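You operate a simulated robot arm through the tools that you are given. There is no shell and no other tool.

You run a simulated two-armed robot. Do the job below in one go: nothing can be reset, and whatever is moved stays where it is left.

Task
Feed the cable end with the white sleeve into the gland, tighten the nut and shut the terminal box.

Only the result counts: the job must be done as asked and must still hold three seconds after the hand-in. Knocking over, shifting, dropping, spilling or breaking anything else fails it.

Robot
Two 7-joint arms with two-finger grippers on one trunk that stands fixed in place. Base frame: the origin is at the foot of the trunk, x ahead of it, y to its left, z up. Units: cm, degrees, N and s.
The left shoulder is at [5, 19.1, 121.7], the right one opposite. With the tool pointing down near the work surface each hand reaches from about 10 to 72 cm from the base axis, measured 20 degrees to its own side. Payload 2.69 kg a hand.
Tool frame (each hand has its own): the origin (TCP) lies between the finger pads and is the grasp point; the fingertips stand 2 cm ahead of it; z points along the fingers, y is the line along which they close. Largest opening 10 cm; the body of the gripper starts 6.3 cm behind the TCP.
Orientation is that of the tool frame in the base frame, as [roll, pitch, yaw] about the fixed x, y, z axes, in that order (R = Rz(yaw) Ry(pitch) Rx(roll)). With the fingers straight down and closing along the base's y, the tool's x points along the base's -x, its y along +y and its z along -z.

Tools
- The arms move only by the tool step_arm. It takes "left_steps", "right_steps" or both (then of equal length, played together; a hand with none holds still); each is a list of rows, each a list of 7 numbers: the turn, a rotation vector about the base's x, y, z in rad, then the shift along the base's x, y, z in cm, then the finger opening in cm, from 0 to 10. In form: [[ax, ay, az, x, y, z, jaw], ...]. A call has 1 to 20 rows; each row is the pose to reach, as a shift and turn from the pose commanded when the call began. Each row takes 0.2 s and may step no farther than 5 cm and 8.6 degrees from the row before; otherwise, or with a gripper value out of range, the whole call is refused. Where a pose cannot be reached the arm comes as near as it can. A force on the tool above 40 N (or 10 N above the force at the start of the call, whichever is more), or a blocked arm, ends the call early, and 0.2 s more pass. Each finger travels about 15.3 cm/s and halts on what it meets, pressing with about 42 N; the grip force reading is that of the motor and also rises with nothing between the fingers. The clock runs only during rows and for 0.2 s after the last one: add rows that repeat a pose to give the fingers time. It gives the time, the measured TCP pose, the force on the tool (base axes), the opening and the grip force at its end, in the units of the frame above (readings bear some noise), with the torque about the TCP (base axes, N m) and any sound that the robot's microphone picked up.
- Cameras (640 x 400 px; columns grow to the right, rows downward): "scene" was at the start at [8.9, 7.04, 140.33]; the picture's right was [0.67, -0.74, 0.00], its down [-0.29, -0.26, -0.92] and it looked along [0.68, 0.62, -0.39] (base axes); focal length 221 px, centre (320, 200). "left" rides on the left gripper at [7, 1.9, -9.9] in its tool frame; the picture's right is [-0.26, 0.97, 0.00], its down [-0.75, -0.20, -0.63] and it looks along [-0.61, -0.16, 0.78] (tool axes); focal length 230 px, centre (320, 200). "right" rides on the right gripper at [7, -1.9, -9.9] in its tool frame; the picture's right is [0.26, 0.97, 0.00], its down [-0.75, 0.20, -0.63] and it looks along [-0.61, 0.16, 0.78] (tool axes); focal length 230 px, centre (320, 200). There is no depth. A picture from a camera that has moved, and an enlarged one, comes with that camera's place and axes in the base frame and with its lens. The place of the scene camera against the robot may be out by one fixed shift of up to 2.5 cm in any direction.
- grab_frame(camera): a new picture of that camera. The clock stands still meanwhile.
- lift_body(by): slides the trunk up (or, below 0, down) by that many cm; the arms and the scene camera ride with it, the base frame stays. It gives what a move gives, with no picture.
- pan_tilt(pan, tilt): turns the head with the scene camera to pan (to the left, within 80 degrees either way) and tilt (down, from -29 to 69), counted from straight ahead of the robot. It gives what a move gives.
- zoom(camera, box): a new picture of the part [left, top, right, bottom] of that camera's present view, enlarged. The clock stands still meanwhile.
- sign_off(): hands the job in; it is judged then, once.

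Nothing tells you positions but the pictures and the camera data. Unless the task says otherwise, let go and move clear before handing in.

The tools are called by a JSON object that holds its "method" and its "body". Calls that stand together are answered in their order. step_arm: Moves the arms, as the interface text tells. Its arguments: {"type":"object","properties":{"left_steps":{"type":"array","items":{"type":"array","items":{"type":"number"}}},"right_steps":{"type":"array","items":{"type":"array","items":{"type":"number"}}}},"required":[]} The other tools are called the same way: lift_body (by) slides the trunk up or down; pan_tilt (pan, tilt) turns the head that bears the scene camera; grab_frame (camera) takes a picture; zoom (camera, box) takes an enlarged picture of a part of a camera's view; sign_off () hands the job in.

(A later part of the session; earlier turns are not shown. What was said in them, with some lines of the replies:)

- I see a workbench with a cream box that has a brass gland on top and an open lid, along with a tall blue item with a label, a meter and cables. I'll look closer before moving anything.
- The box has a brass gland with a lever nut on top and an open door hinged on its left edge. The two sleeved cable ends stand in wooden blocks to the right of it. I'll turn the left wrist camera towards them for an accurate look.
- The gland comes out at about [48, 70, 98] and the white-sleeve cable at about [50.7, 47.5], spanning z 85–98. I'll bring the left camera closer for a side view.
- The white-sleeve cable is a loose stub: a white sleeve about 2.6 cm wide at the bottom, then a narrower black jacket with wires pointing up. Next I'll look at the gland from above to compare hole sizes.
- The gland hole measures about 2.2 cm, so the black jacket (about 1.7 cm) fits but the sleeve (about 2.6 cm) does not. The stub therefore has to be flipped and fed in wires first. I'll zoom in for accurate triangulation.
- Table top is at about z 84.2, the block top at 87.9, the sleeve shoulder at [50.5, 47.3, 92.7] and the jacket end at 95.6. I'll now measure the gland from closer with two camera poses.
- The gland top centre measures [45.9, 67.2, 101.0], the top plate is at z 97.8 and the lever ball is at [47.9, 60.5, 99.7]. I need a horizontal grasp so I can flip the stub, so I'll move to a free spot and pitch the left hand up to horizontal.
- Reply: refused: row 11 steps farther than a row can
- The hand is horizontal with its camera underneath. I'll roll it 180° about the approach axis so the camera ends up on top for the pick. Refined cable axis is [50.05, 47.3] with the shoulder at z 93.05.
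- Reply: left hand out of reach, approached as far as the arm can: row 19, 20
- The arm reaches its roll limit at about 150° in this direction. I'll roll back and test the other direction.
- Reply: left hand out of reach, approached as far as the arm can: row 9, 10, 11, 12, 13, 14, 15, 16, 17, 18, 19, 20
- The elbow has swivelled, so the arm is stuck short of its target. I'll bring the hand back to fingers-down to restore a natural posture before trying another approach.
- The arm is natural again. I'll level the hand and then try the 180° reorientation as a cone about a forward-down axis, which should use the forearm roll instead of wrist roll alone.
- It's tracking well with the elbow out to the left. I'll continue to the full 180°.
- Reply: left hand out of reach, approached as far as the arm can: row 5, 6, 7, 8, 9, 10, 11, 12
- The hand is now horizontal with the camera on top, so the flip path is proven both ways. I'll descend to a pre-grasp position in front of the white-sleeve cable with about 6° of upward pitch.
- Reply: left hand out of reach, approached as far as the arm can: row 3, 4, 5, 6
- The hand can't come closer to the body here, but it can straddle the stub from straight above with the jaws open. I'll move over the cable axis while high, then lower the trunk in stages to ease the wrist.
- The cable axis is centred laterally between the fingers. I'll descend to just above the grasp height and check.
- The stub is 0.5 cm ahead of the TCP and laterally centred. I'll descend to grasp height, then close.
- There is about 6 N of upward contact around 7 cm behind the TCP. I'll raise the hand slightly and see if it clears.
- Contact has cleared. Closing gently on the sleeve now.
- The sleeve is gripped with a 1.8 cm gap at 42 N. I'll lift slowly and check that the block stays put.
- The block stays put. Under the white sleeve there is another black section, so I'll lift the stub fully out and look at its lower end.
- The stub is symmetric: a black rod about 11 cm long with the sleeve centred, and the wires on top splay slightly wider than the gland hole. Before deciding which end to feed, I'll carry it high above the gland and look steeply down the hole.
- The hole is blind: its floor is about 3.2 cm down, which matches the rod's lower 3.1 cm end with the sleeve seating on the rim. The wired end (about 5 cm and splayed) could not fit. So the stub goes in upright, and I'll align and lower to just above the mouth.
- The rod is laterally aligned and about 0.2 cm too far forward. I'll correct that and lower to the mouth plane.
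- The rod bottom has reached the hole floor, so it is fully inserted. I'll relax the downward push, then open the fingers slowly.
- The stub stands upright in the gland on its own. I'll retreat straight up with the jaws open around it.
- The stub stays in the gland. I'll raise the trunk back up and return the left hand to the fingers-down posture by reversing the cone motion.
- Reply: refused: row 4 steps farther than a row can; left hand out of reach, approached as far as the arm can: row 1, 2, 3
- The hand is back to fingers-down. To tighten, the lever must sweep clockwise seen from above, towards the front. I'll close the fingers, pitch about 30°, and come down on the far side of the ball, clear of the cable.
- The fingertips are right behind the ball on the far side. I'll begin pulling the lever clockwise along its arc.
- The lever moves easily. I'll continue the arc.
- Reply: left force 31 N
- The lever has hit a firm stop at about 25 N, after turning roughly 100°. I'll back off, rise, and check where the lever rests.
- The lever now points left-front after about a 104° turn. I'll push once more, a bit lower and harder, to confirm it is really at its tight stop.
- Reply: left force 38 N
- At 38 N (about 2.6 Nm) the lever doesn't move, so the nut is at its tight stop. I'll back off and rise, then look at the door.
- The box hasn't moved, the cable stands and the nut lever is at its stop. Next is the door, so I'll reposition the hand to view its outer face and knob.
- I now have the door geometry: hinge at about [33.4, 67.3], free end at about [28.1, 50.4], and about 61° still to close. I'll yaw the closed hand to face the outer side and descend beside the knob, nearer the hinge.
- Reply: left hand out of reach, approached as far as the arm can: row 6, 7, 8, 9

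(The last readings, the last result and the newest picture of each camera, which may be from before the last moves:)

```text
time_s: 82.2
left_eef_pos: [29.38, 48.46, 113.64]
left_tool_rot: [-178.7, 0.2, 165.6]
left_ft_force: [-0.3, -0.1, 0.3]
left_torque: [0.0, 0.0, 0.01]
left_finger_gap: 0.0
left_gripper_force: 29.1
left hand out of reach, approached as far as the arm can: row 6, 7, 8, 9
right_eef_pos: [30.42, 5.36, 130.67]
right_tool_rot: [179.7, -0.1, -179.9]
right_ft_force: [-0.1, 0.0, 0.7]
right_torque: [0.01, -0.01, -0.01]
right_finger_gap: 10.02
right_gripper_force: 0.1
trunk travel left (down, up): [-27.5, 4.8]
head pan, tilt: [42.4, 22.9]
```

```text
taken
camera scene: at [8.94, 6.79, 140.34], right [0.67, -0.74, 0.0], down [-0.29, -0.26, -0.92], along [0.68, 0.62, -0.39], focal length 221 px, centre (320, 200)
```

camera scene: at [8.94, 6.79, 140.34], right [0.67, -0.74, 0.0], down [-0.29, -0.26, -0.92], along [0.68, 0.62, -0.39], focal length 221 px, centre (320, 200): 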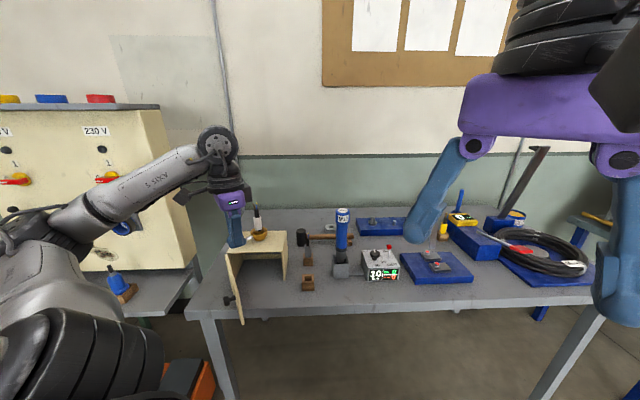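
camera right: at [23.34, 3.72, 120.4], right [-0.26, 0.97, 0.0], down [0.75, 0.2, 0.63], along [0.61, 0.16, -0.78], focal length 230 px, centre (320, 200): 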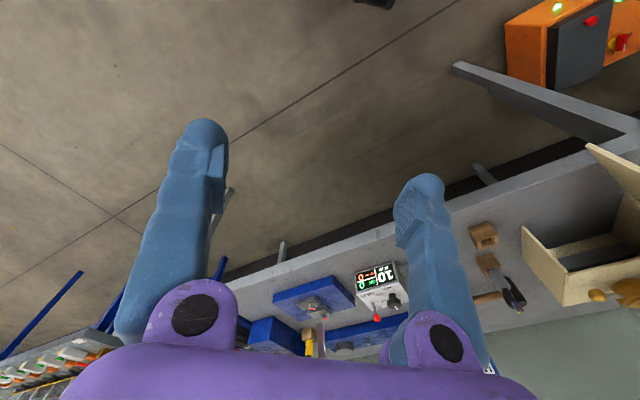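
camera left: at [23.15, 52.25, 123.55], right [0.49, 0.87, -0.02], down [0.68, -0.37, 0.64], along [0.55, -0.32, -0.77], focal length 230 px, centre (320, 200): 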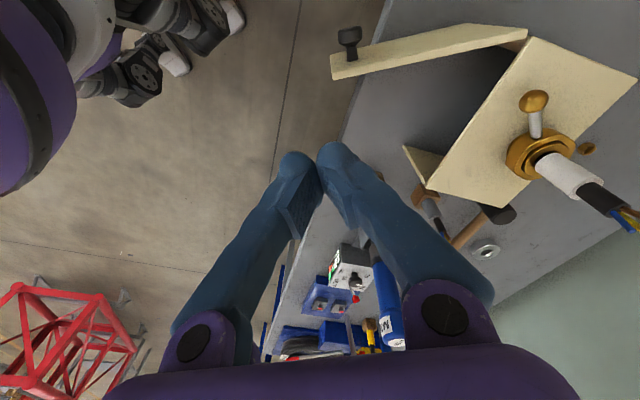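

That yaw isn't reachable there. I'll use a yaw of about 20° instead, which still suits pushing the door.

{"method": "step_arm", "body": {"left_steps": [[0.004, -0.001, 0.12, -0.5, 0.5, 1, 0], [0.009, -0.002, 0.24, -1, 1.5, 1, 0], [0.013, -0.003, 0.36, -2.5, 3, 1, 0], [0.018, -0.004, 0.48, -4, 5, 0, 0], [0.022, -0.0056, 0.6, -5.5, 7, 0, 0], [0.022, -0.0056, 0.6, -7, 9, 0, 0], [0.022, -0.0056, 0.6, -7, 9, 0, 0]]}}

{"method": "grab_frame", "body": {"camera": "scene"}}

{"method": "grab_frame", "body": {"camera": "left"}}

```text
time_s: 83.8
left_eef_pos: [22.33, 57.83, 113.6]
left_tool_rot: [-179.9, 0.8, -159.9]
left_ft_force: [-0.2, 0.8, 0.5]
left_torque: [0.0, 0.01, 0.0]
left_finger_gap: 0.02
left_gripper_force: 30.4
right_eef_pos: [30.22, 5.74, 130.58]
right_tool_rot: [-179.9, 0.1, 179.9]
right_ft_force: [-0.4, 0.7, 0.6]
right_torque: [0.0, -0.02, 0.02]
right_finger_gap: 10.0
right_gripper_force: 0.1
trunk travel left (down, up): [-27.5, 4.8]
head pan, tilt: [42.4, 22.9]
```

```text
taken
camera scene: at [8.93, 7.04, 140.32], right [0.67, -0.74, 0.0], down [-0.29, -0.26, -0.92], along [0.68, 0.62, -0.39], focal length 221 px, centre (320, 200)
```

scene: 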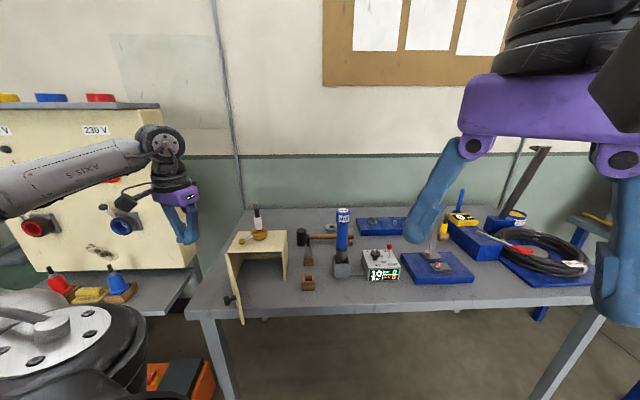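

```text
taken
camera left: at [15.1, 57.14, 123.5], right [-0.09, 1.0, 0.0], down [0.77, 0.07, 0.64], along [0.64, 0.06, -0.77], focal length 230 px, centre (320, 200)
```

left: 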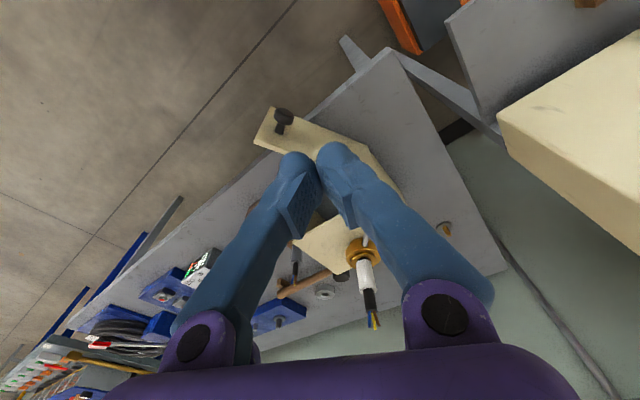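

{"method": "step_arm", "body": {"left_steps": [[0.04, -0.109, 0, 0.6, 0.2, -4, 0], [0.08, -0.219, 0, 1.2, 0.4, -8, 0], [0.1194, -0.328, 0, 1.8, 0.7, -12, 0], [0.1194, -0.328, 0, 2.4, 0.9, -16, 0], [0.1194, -0.328, 0, 3.0, 1.2, -18.6, 0], [0.1194, -0.328, 0, 3.0, 1.2, -18.6, 0]]}}

{"method": "grab_frame", "body": {"camera": "scene"}}

{"method": "grab_frame", "body": {"camera": "left"}}

```text
time_s: 85.2
left_eef_pos: [25.38, 58.83, 94.96]
left_tool_rot: [-179.8, 20.7, -159.9]
left_ft_force: [-0.5, 0.4, -0.1]
left_torque: [0.03, 0.03, 0.0]
left_finger_gap: 0.01
left_gripper_force: 29.8
right_eef_pos: [30.27, 5.61, 130.68]
right_tool_rot: [-180.0, 0.0, -180.0]
right_ft_force: [-0.3, 0.7, 0.4]
right_torque: [0.02, -0.01, -0.01]
right_finger_gap: 10.0
right_gripper_force: 0.1
trunk travel left (down, up): [-27.5, 4.8]
head pan, tilt: [42.4, 22.9]
```

```text
taken
camera scene: at [8.89, 7.02, 140.33], right [0.67, -0.74, 0.0], down [-0.29, -0.26, -0.92], along [0.68, 0.62, -0.39], focal length 221 px, centre (320, 200)
```

scene: 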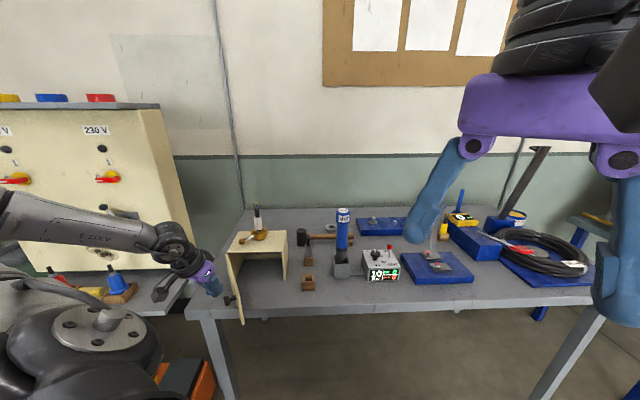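

```text
taken
camera left: at [15.3, 57.22, 101.89], right [-0.11, 0.99, 0.09], down [0.52, -0.02, 0.86], along [0.85, 0.14, -0.51], focal length 230 px, centre (320, 200)
```

left: 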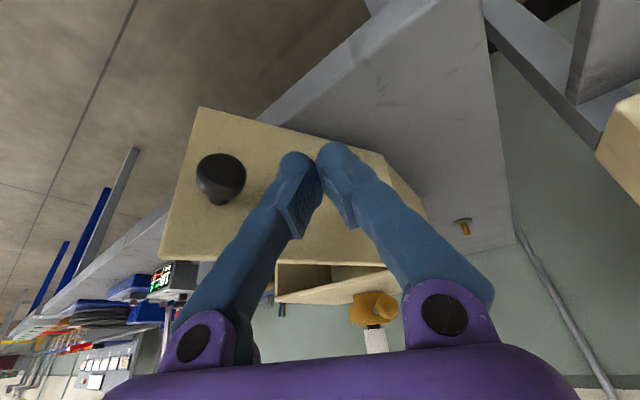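

The fingertips face the door between the knob and the hinge. I'll push the door along its arc.

{"method": "step_arm", "body": {"left_steps": [[0, 0, 0.02, 1.3, -0.2, 0, 0], [0, 0, 0.04, 2.61, -0.4, 0, 0], [0, 0, 0.07, 3.36, -0.74, 0, 0], [0, 0, 0.1, 4.11, -1.07, 0, 0], [0, 0, 0.135, 4.97, -1.34, 0, 0], [0, 0, 0.17, 5.82, -1.6, 0, 0], [0, 0, 0.205, 6.75, -1.71, 0, 0], [0, 0, 0.24, 7.69, -1.81, 0, 0], [0, 0, 0.24, 7.69, -1.81, 0, 0]]}}

{"method": "grab_frame", "body": {"camera": "left"}}

{"method": "zoom", "body": {"camera": "scene", "box": [160, 190, 340, 330]}}

```text
time_s: 87.2
left_eef_pos: [32.98, 57.04, 95.1]
left_tool_rot: [-179.8, 20.8, -146.0]
left_ft_force: [-1.1, -0.3, -0.3]
left_torque: [0.01, 0.0, -0.02]
left_finger_gap: 0.0
left_gripper_force: 29.6
right_eef_pos: [30.22, 5.58, 130.61]
right_tool_rot: [180.0, 0.0, 179.9]
right_ft_force: [1.0, 0.2, 0.2]
right_torque: [-0.03, -0.05, -0.02]
right_finger_gap: 9.97
right_gripper_force: 0.1
trunk travel left (down, up): [-27.5, 4.8]
head pan, tilt: [42.4, 22.9]
```

```text
taken
camera left: at [23.71, 53.12, 101.95], right [-0.34, 0.94, 0.09], down [0.51, 0.1, 0.86], along [0.79, 0.34, -0.51], focal length 230 px, centre (320, 200)
```

left: 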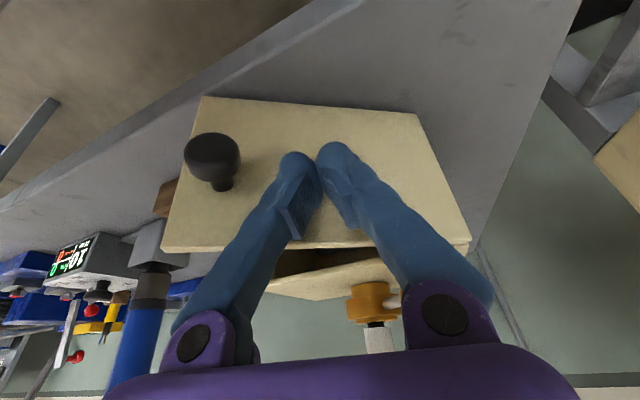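

```text
2.86 times, centred on (250, 260) of scene
camera zoom: at [8.88, 7.03, 140.33], right [0.67, -0.74, 0.0], down [-0.29, -0.26, -0.92], along [0.68, 0.62, -0.39], focal length 632 px, centre (520, 29)
```

zoom: 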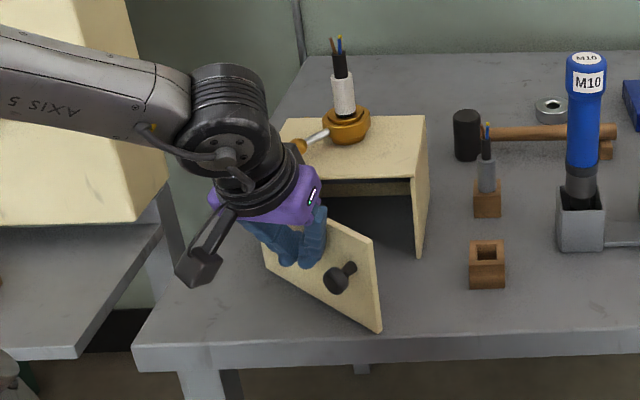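

{"method": "step_arm", "body": {"left_steps": [[0, 0, 0.03, 0.94, 0.06, 0, 0], [0, 0, 0.06, 1.87, 0.13, 0, 0], [0, 0, 0.09, 2.78, 0.36, 0, 0], [0, 0, 0.12, 3.68, 0.6, 0, 0], [0, 0, 0.15, 4.53, 1.0, 0, 0], [0, 0, 0.15, 5.1, 1.25, 0, 0], [0, 0, 0.15, 5.1, 1.25, 0, 0]]}}

{"method": "grab_frame", "body": {"camera": "left"}}

{"method": "zoom", "body": {"camera": "scene", "box": [160, 190, 340, 330]}}

```text
time_s: 88.8
left_eef_pos: [38.12, 58.26, 95.04]
left_tool_rot: [-179.8, 20.7, -137.4]
left_ft_force: [0.5, -0.5, 0.3]
left_torque: [0.03, -0.03, 0.01]
left_finger_gap: 0.02
left_gripper_force: 29.4
right_eef_pos: [30.29, 5.69, 130.72]
right_tool_rot: [180.0, 0.1, 180.0]
right_ft_force: [-0.1, -0.2, -1.0]
right_torque: [0.03, -0.01, 0.01]
right_finger_gap: 10.02
right_gripper_force: 0.2
trunk travel left (down, up): [-27.5, 4.8]
head pan, tilt: [42.4, 22.9]
```

```text
taken
camera left: at [29.55, 52.97, 101.94], right [-0.47, 0.88, 0.09], down [0.49, 0.18, 0.86], along [0.73, 0.45, -0.51], focal length 230 px, centre (320, 200)
```

left: 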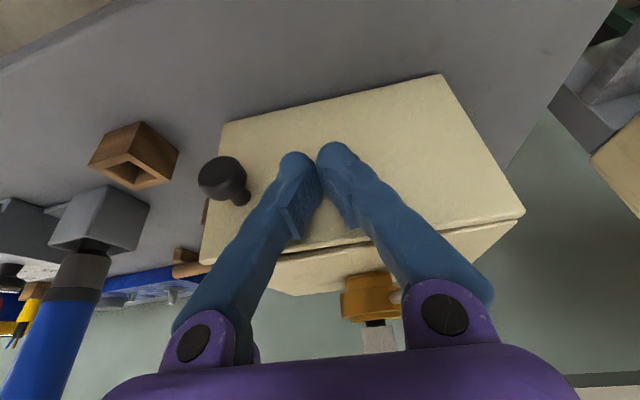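

```text
2.86 times, centred on (250, 260) of scene
camera zoom: at [8.89, 7.03, 140.33], right [0.67, -0.74, 0.0], down [-0.29, -0.26, -0.92], along [0.68, 0.62, -0.39], focal length 632 px, centre (520, 29)
```

zoom: 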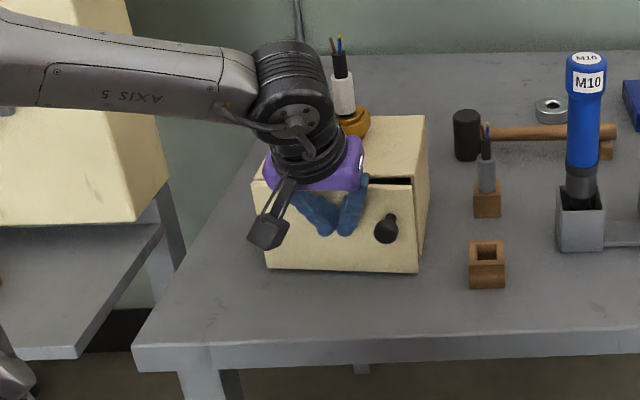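

The door is almost shut with a small gap left. I'll push on along the normal until it meets the frame.

{"method": "step_arm", "body": {"left_steps": [[0, 0, 0, 0.2, 0.2, 0, 0], [0, 0, 0, 0.4, 0.4, 0, 0], [0, 0, 0, 0.6, 0.6, 0, 0], [0, 0, 0, 0.75, 0.75, 0, 0], [0, 0, 0, 0.9, 0.9, 0, 0], [0, 0, 0, 1.0, 1.0, 0, 0], [0, 0, 0, 1.0, 1.0, 0, 0]]}}

{"method": "grab_frame", "body": {"camera": "left"}}

{"method": "zoom", "body": {"camera": "scene", "box": [200, 210, 320, 300]}}

```text
time_s: 90.4
left_eef_pos: [38.96, 59.03, 95.01]
left_tool_rot: [180.0, 20.5, -137.5]
left_ft_force: [-18.7, -17.2, -3.0]
left_torque: [-0.12, 0.2, 0.17]
left_finger_gap: 0.0
left_gripper_force: 29.8
right_eef_pos: [30.07, 5.48, 130.68]
right_tool_rot: [179.9, 0.1, 180.0]
right_ft_force: [-0.1, -0.2, 0.0]
right_torque: [0.01, 0.01, -0.04]
right_finger_gap: 10.0
right_gripper_force: 0.0
trunk travel left (down, up): [-27.5, 4.8]
head pan, tilt: [42.4, 22.9]
```

```text
taken
camera left: at [30.28, 53.73, 101.96], right [-0.47, 0.88, 0.09], down [0.49, 0.18, 0.85], along [0.73, 0.45, -0.51], focal length 230 px, centre (320, 200)
```

left: 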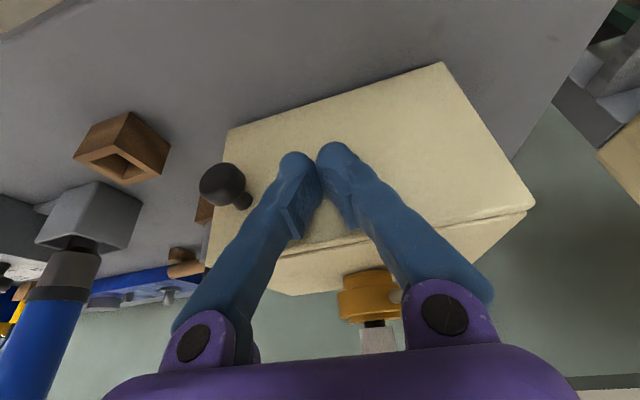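

```text
4.44 times, centred on (260, 255) of scene
camera zoom: at [8.7, 6.86, 140.35], right [0.67, -0.74, 0.0], down [-0.29, -0.26, -0.92], along [0.68, 0.62, -0.39], focal length 982 px, centre (587, -44)
```

zoom: 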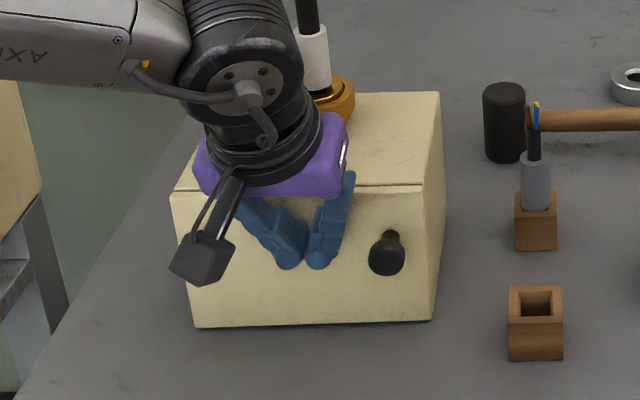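

The door is pressed against the frame with no gap. I'll back away gently and see whether it stays shut.

{"method": "step_arm", "body": {"left_steps": [[0, 0, 0, -0.3, -0.3, 0, 0], [0, 0, 0, -0.8, -0.8, 0, 0], [0, 0, 0, -1.8, -1.8, 0.5, 0], [0, 0, 0, -3.5, -3.5, 2, 0], [0, 0, 0, -5.5, -5.5, 5, 0], [0, 0, 0, -7.5, -7.5, 8.5, 0], [0, 0, 0, -8.5, -8.5, 13, 0], [0, 0, 0, -8.5, -8.5, 13, 0]]}}

{"method": "grab_frame", "body": {"camera": "left"}}

{"method": "zoom", "body": {"camera": "scene", "box": [200, 190, 320, 300]}}

```text
time_s: 92.2
left_eef_pos: [30.63, 50.76, 108.18]
left_tool_rot: [-179.8, 20.6, -137.4]
left_ft_force: [0.4, 0.8, -1.4]
left_torque: [-0.02, 0.01, -0.01]
left_finger_gap: 0.02
left_gripper_force: 29.1
right_eef_pos: [30.31, 5.81, 130.6]
right_tool_rot: [-179.9, 0.0, 180.0]
right_ft_force: [0.5, 0.2, -0.4]
right_torque: [0.01, -0.04, 0.05]
right_finger_gap: 10.01
right_gripper_force: 0.1
trunk travel left (down, up): [-27.5, 4.8]
head pan, tilt: [42.4, 22.9]
```

```text
taken
camera left: at [22.02, 45.46, 114.94], right [-0.47, 0.88, 0.09], down [0.49, 0.18, 0.85], along [0.73, 0.45, -0.51], focal length 230 px, centre (320, 200)
```

left: 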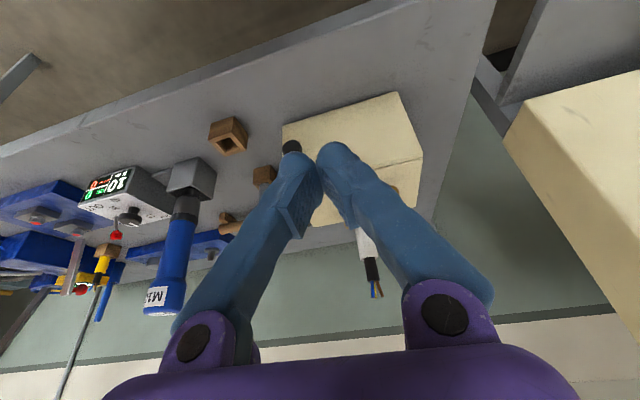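

```text
3.64 times, centred on (260, 245) of scene
camera zoom: at [8.95, 7.09, 140.31], right [0.67, -0.74, 0.0], down [-0.29, -0.26, -0.92], along [0.68, 0.62, -0.39], focal length 804 px, centre (538, 36)
```

zoom: 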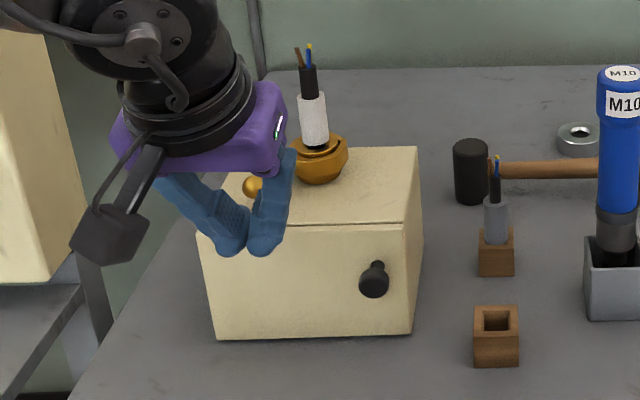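

{"method": "step_arm", "body": {"left_steps": [[0, 0, 0, -1, -2, 4, 0], [0, 0, 0, -2, -4, 8, 4], [0, 0, 0, -3, -7, 12, 8], [0, 0, 0, -3, -11, 14, 10], [0, 0, 0, -3, -15, 14, 10], [0, 0, 0, -3, -15, 14, 10], [0, 0, 0, -3, -15, 14, 10]]}}

{"method": "zoom", "body": {"camera": "scene", "box": [200, 190, 320, 300]}}

{"method": "grab_frame", "body": {"camera": "scene"}}

{"method": "grab_frame", "body": {"camera": "left"}}

```text
refused: row 3 steps farther than a row can; nothing moved
```

```text
3.64 times, centred on (260, 245) of scene
camera zoom: at [8.95, 7.09, 140.31], right [0.67, -0.74, 0.0], down [-0.29, -0.26, -0.92], along [0.68, 0.62, -0.39], focal length 804 px, centre (538, 36)
```

zoom: 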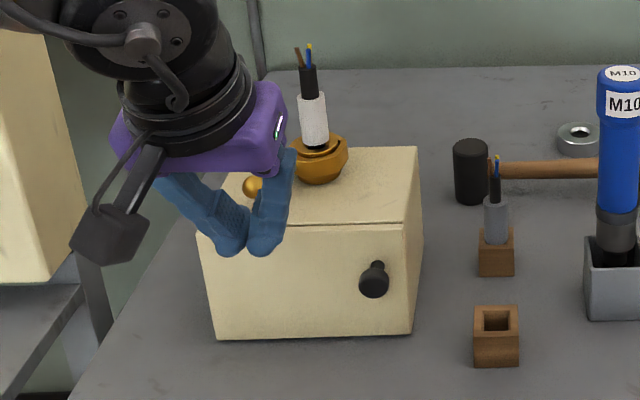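

```text
taken
camera scene: at [8.95, 7.09, 140.31], right [0.67, -0.74, 0.0], down [-0.29, -0.26, -0.92], along [0.68, 0.62, -0.39], focal length 221 px, centre (320, 200)
```

scene: 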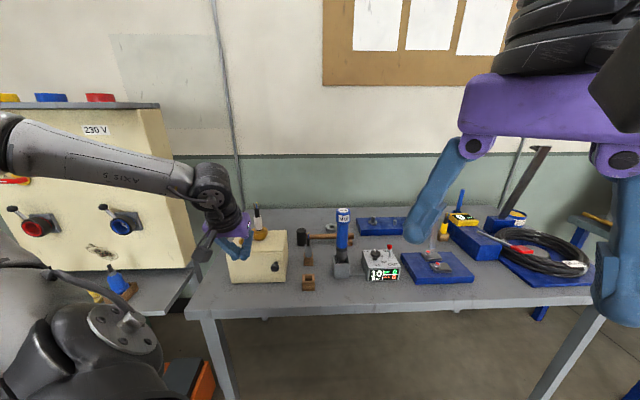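

```text
taken
camera left: at [22.02, 45.46, 114.94], right [-0.47, 0.88, 0.09], down [0.49, 0.18, 0.85], along [0.73, 0.45, -0.51], focal length 230 px, centre (320, 200)
```

left: 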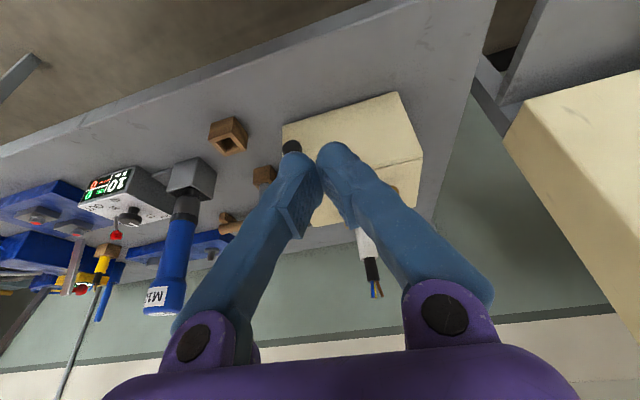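

{"method": "step_arm", "body": {"left_steps": [[0, 0, 0, -1, -2, 3.5, 0], [0, 0, 0, -2, -4, 7, 4], [0, 0, 0, -3, -6.5, 10, 8], [0, 0, 0, -3, -10, 13, 10], [0, 0, 0, -3, -14, 14, 10], [0, 0, 0, -3, -15, 14, 10], [0, 0, 0, -3, -15, 14, 10]]}}

{"method": "zoom", "body": {"camera": "scene", "box": [200, 190, 320, 300]}}

{"method": "zoom", "body": {"camera": "scene", "box": [225, 195, 295, 250]}}

{"method": "grab_frame", "body": {"camera": "left"}}

```text
time_s: 93.8
left_eef_pos: [27.65, 35.85, 122.11]
left_tool_rot: [-179.8, 20.8, -137.4]
left_ft_force: [0.4, 0.0, 0.8]
left_torque: [0.05, 0.02, 0.0]
left_finger_gap: 9.99
left_gripper_force: 0.1
right_eef_pos: [30.26, 5.64, 130.54]
right_tool_rot: [180.0, 0.1, -180.0]
right_ft_force: [-0.8, -1.1, -0.5]
right_torque: [0.03, 0.01, -0.01]
right_finger_gap: 10.01
right_gripper_force: 0.1
trunk travel left (down, up): [-27.5, 4.8]
head pan, tilt: [42.4, 22.9]
```

```text
3.64 times, centred on (260, 245) of scene
camera zoom: at [8.9, 7.02, 140.33], right [0.67, -0.74, 0.0], down [-0.29, -0.26, -0.92], along [0.68, 0.62, -0.39], focal length 804 px, centre (538, 36)
```

zoom: 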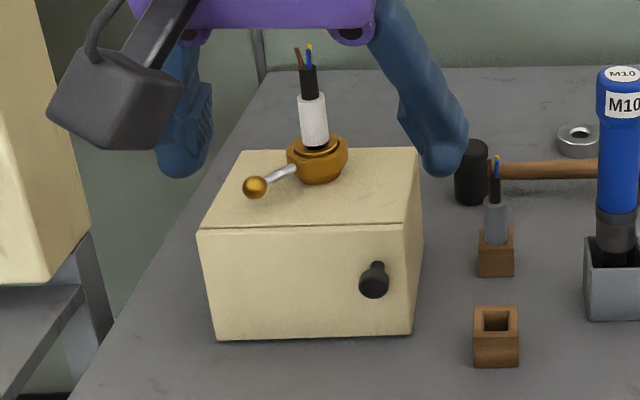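

```text
7.27 times, centred on (260, 222) of scene
camera zoom: at [8.9, 7.02, 140.33], right [0.67, -0.74, 0.0], down [-0.29, -0.26, -0.92], along [0.68, 0.62, -0.39], focal length 1607 px, centre (756, 36)
```

zoom: 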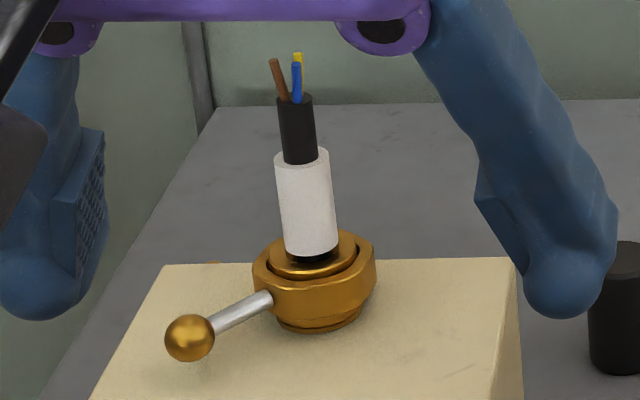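

```text
taken
camera left: at [19.09, 30.39, 128.98], right [-0.47, 0.88, 0.09], down [0.49, 0.18, 0.86], along [0.73, 0.45, -0.51], focal length 230 px, centre (320, 200)
```

left: 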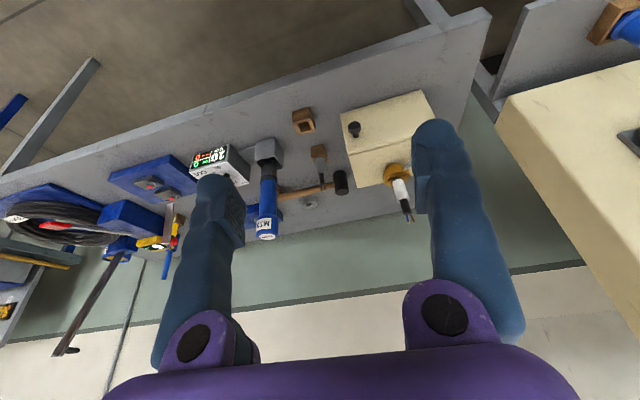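

{"method": "zoom", "body": {"camera": "left", "box": [320, 70, 450, 200]}}

{"method": "zoom", "body": {"camera": "scene", "box": [220, 230, 300, 295]}}

{"method": "zoom", "body": {"camera": "right", "box": [440, 60, 640, 240]}}

```text
3.08 times, centred on (385, 135) of left
camera zoom: at [19.09, 30.39, 128.98], right [-0.47, 0.88, 0.09], down [0.49, 0.18, 0.86], along [0.73, 0.45, -0.51], focal length 708 px, centre (120, 400)
```

zoom: 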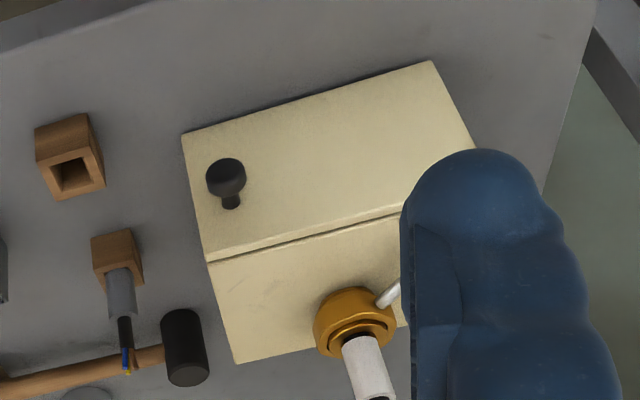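

```text
6.15 times, centred on (260, 262) of scene
camera zoom: at [8.9, 7.02, 140.33], right [0.67, -0.74, 0.0], down [-0.29, -0.26, -0.92], along [0.68, 0.62, -0.39], focal length 1360 px, centre (689, -185)
```

zoom: 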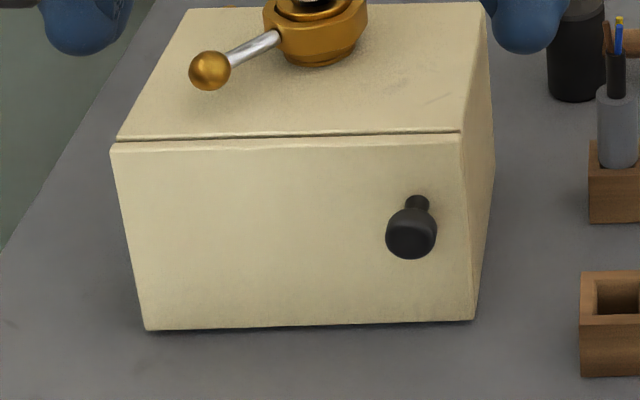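

```text
2.22 times, centred on (540, 150) of right
camera zoom: at [23.34, 3.69, 140.41], right [-0.26, 0.97, 0.0], down [0.75, 0.2, 0.63], along [0.61, 0.16, -0.78], focal length 511 px, centre (-169, 311)
```

zoom: 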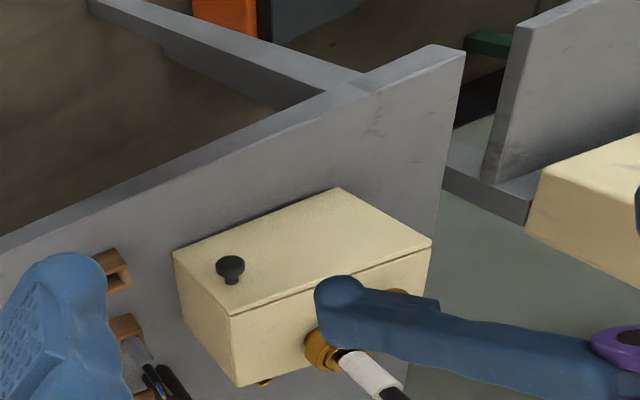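

The white-sleeve cable end stands upright in the gland, the nut lever is hard against its clockwise stop and the door sits flush. Both hands are clear and nothing else has visibly moved, so I'm handing in.

{"method": "sign_off", "body": {}}

```text
The job is handed in.
```

The white-sleeve cable end is in the gland, the nut is tight and the terminal box is shut, and I've handed the job in. I don't have the verdict on whether it passed.

- **Cable:** it stands upright in the gland with its lower end resting on the floor of the hole. I fed in the plain end, so the wires point up. The gland hole is closed at the bottom and only about 3 cm deep, so the wired end could not have gone in properly. The task didn't say which end goes in, so this was my choice.
- **Nut:** I turned the lever clockwise about 104° until it hit a firm stop. It did not move under a further push of about 38 N.
- **Door:** I pressed it against the frame, and it stayed flush with no visible gap after I let go.
- **Everything else:** nothing else looked moved in the last pictures. The grey-sleeve cable end is still in its block. The white cable's wooden block is empty but in its original place.
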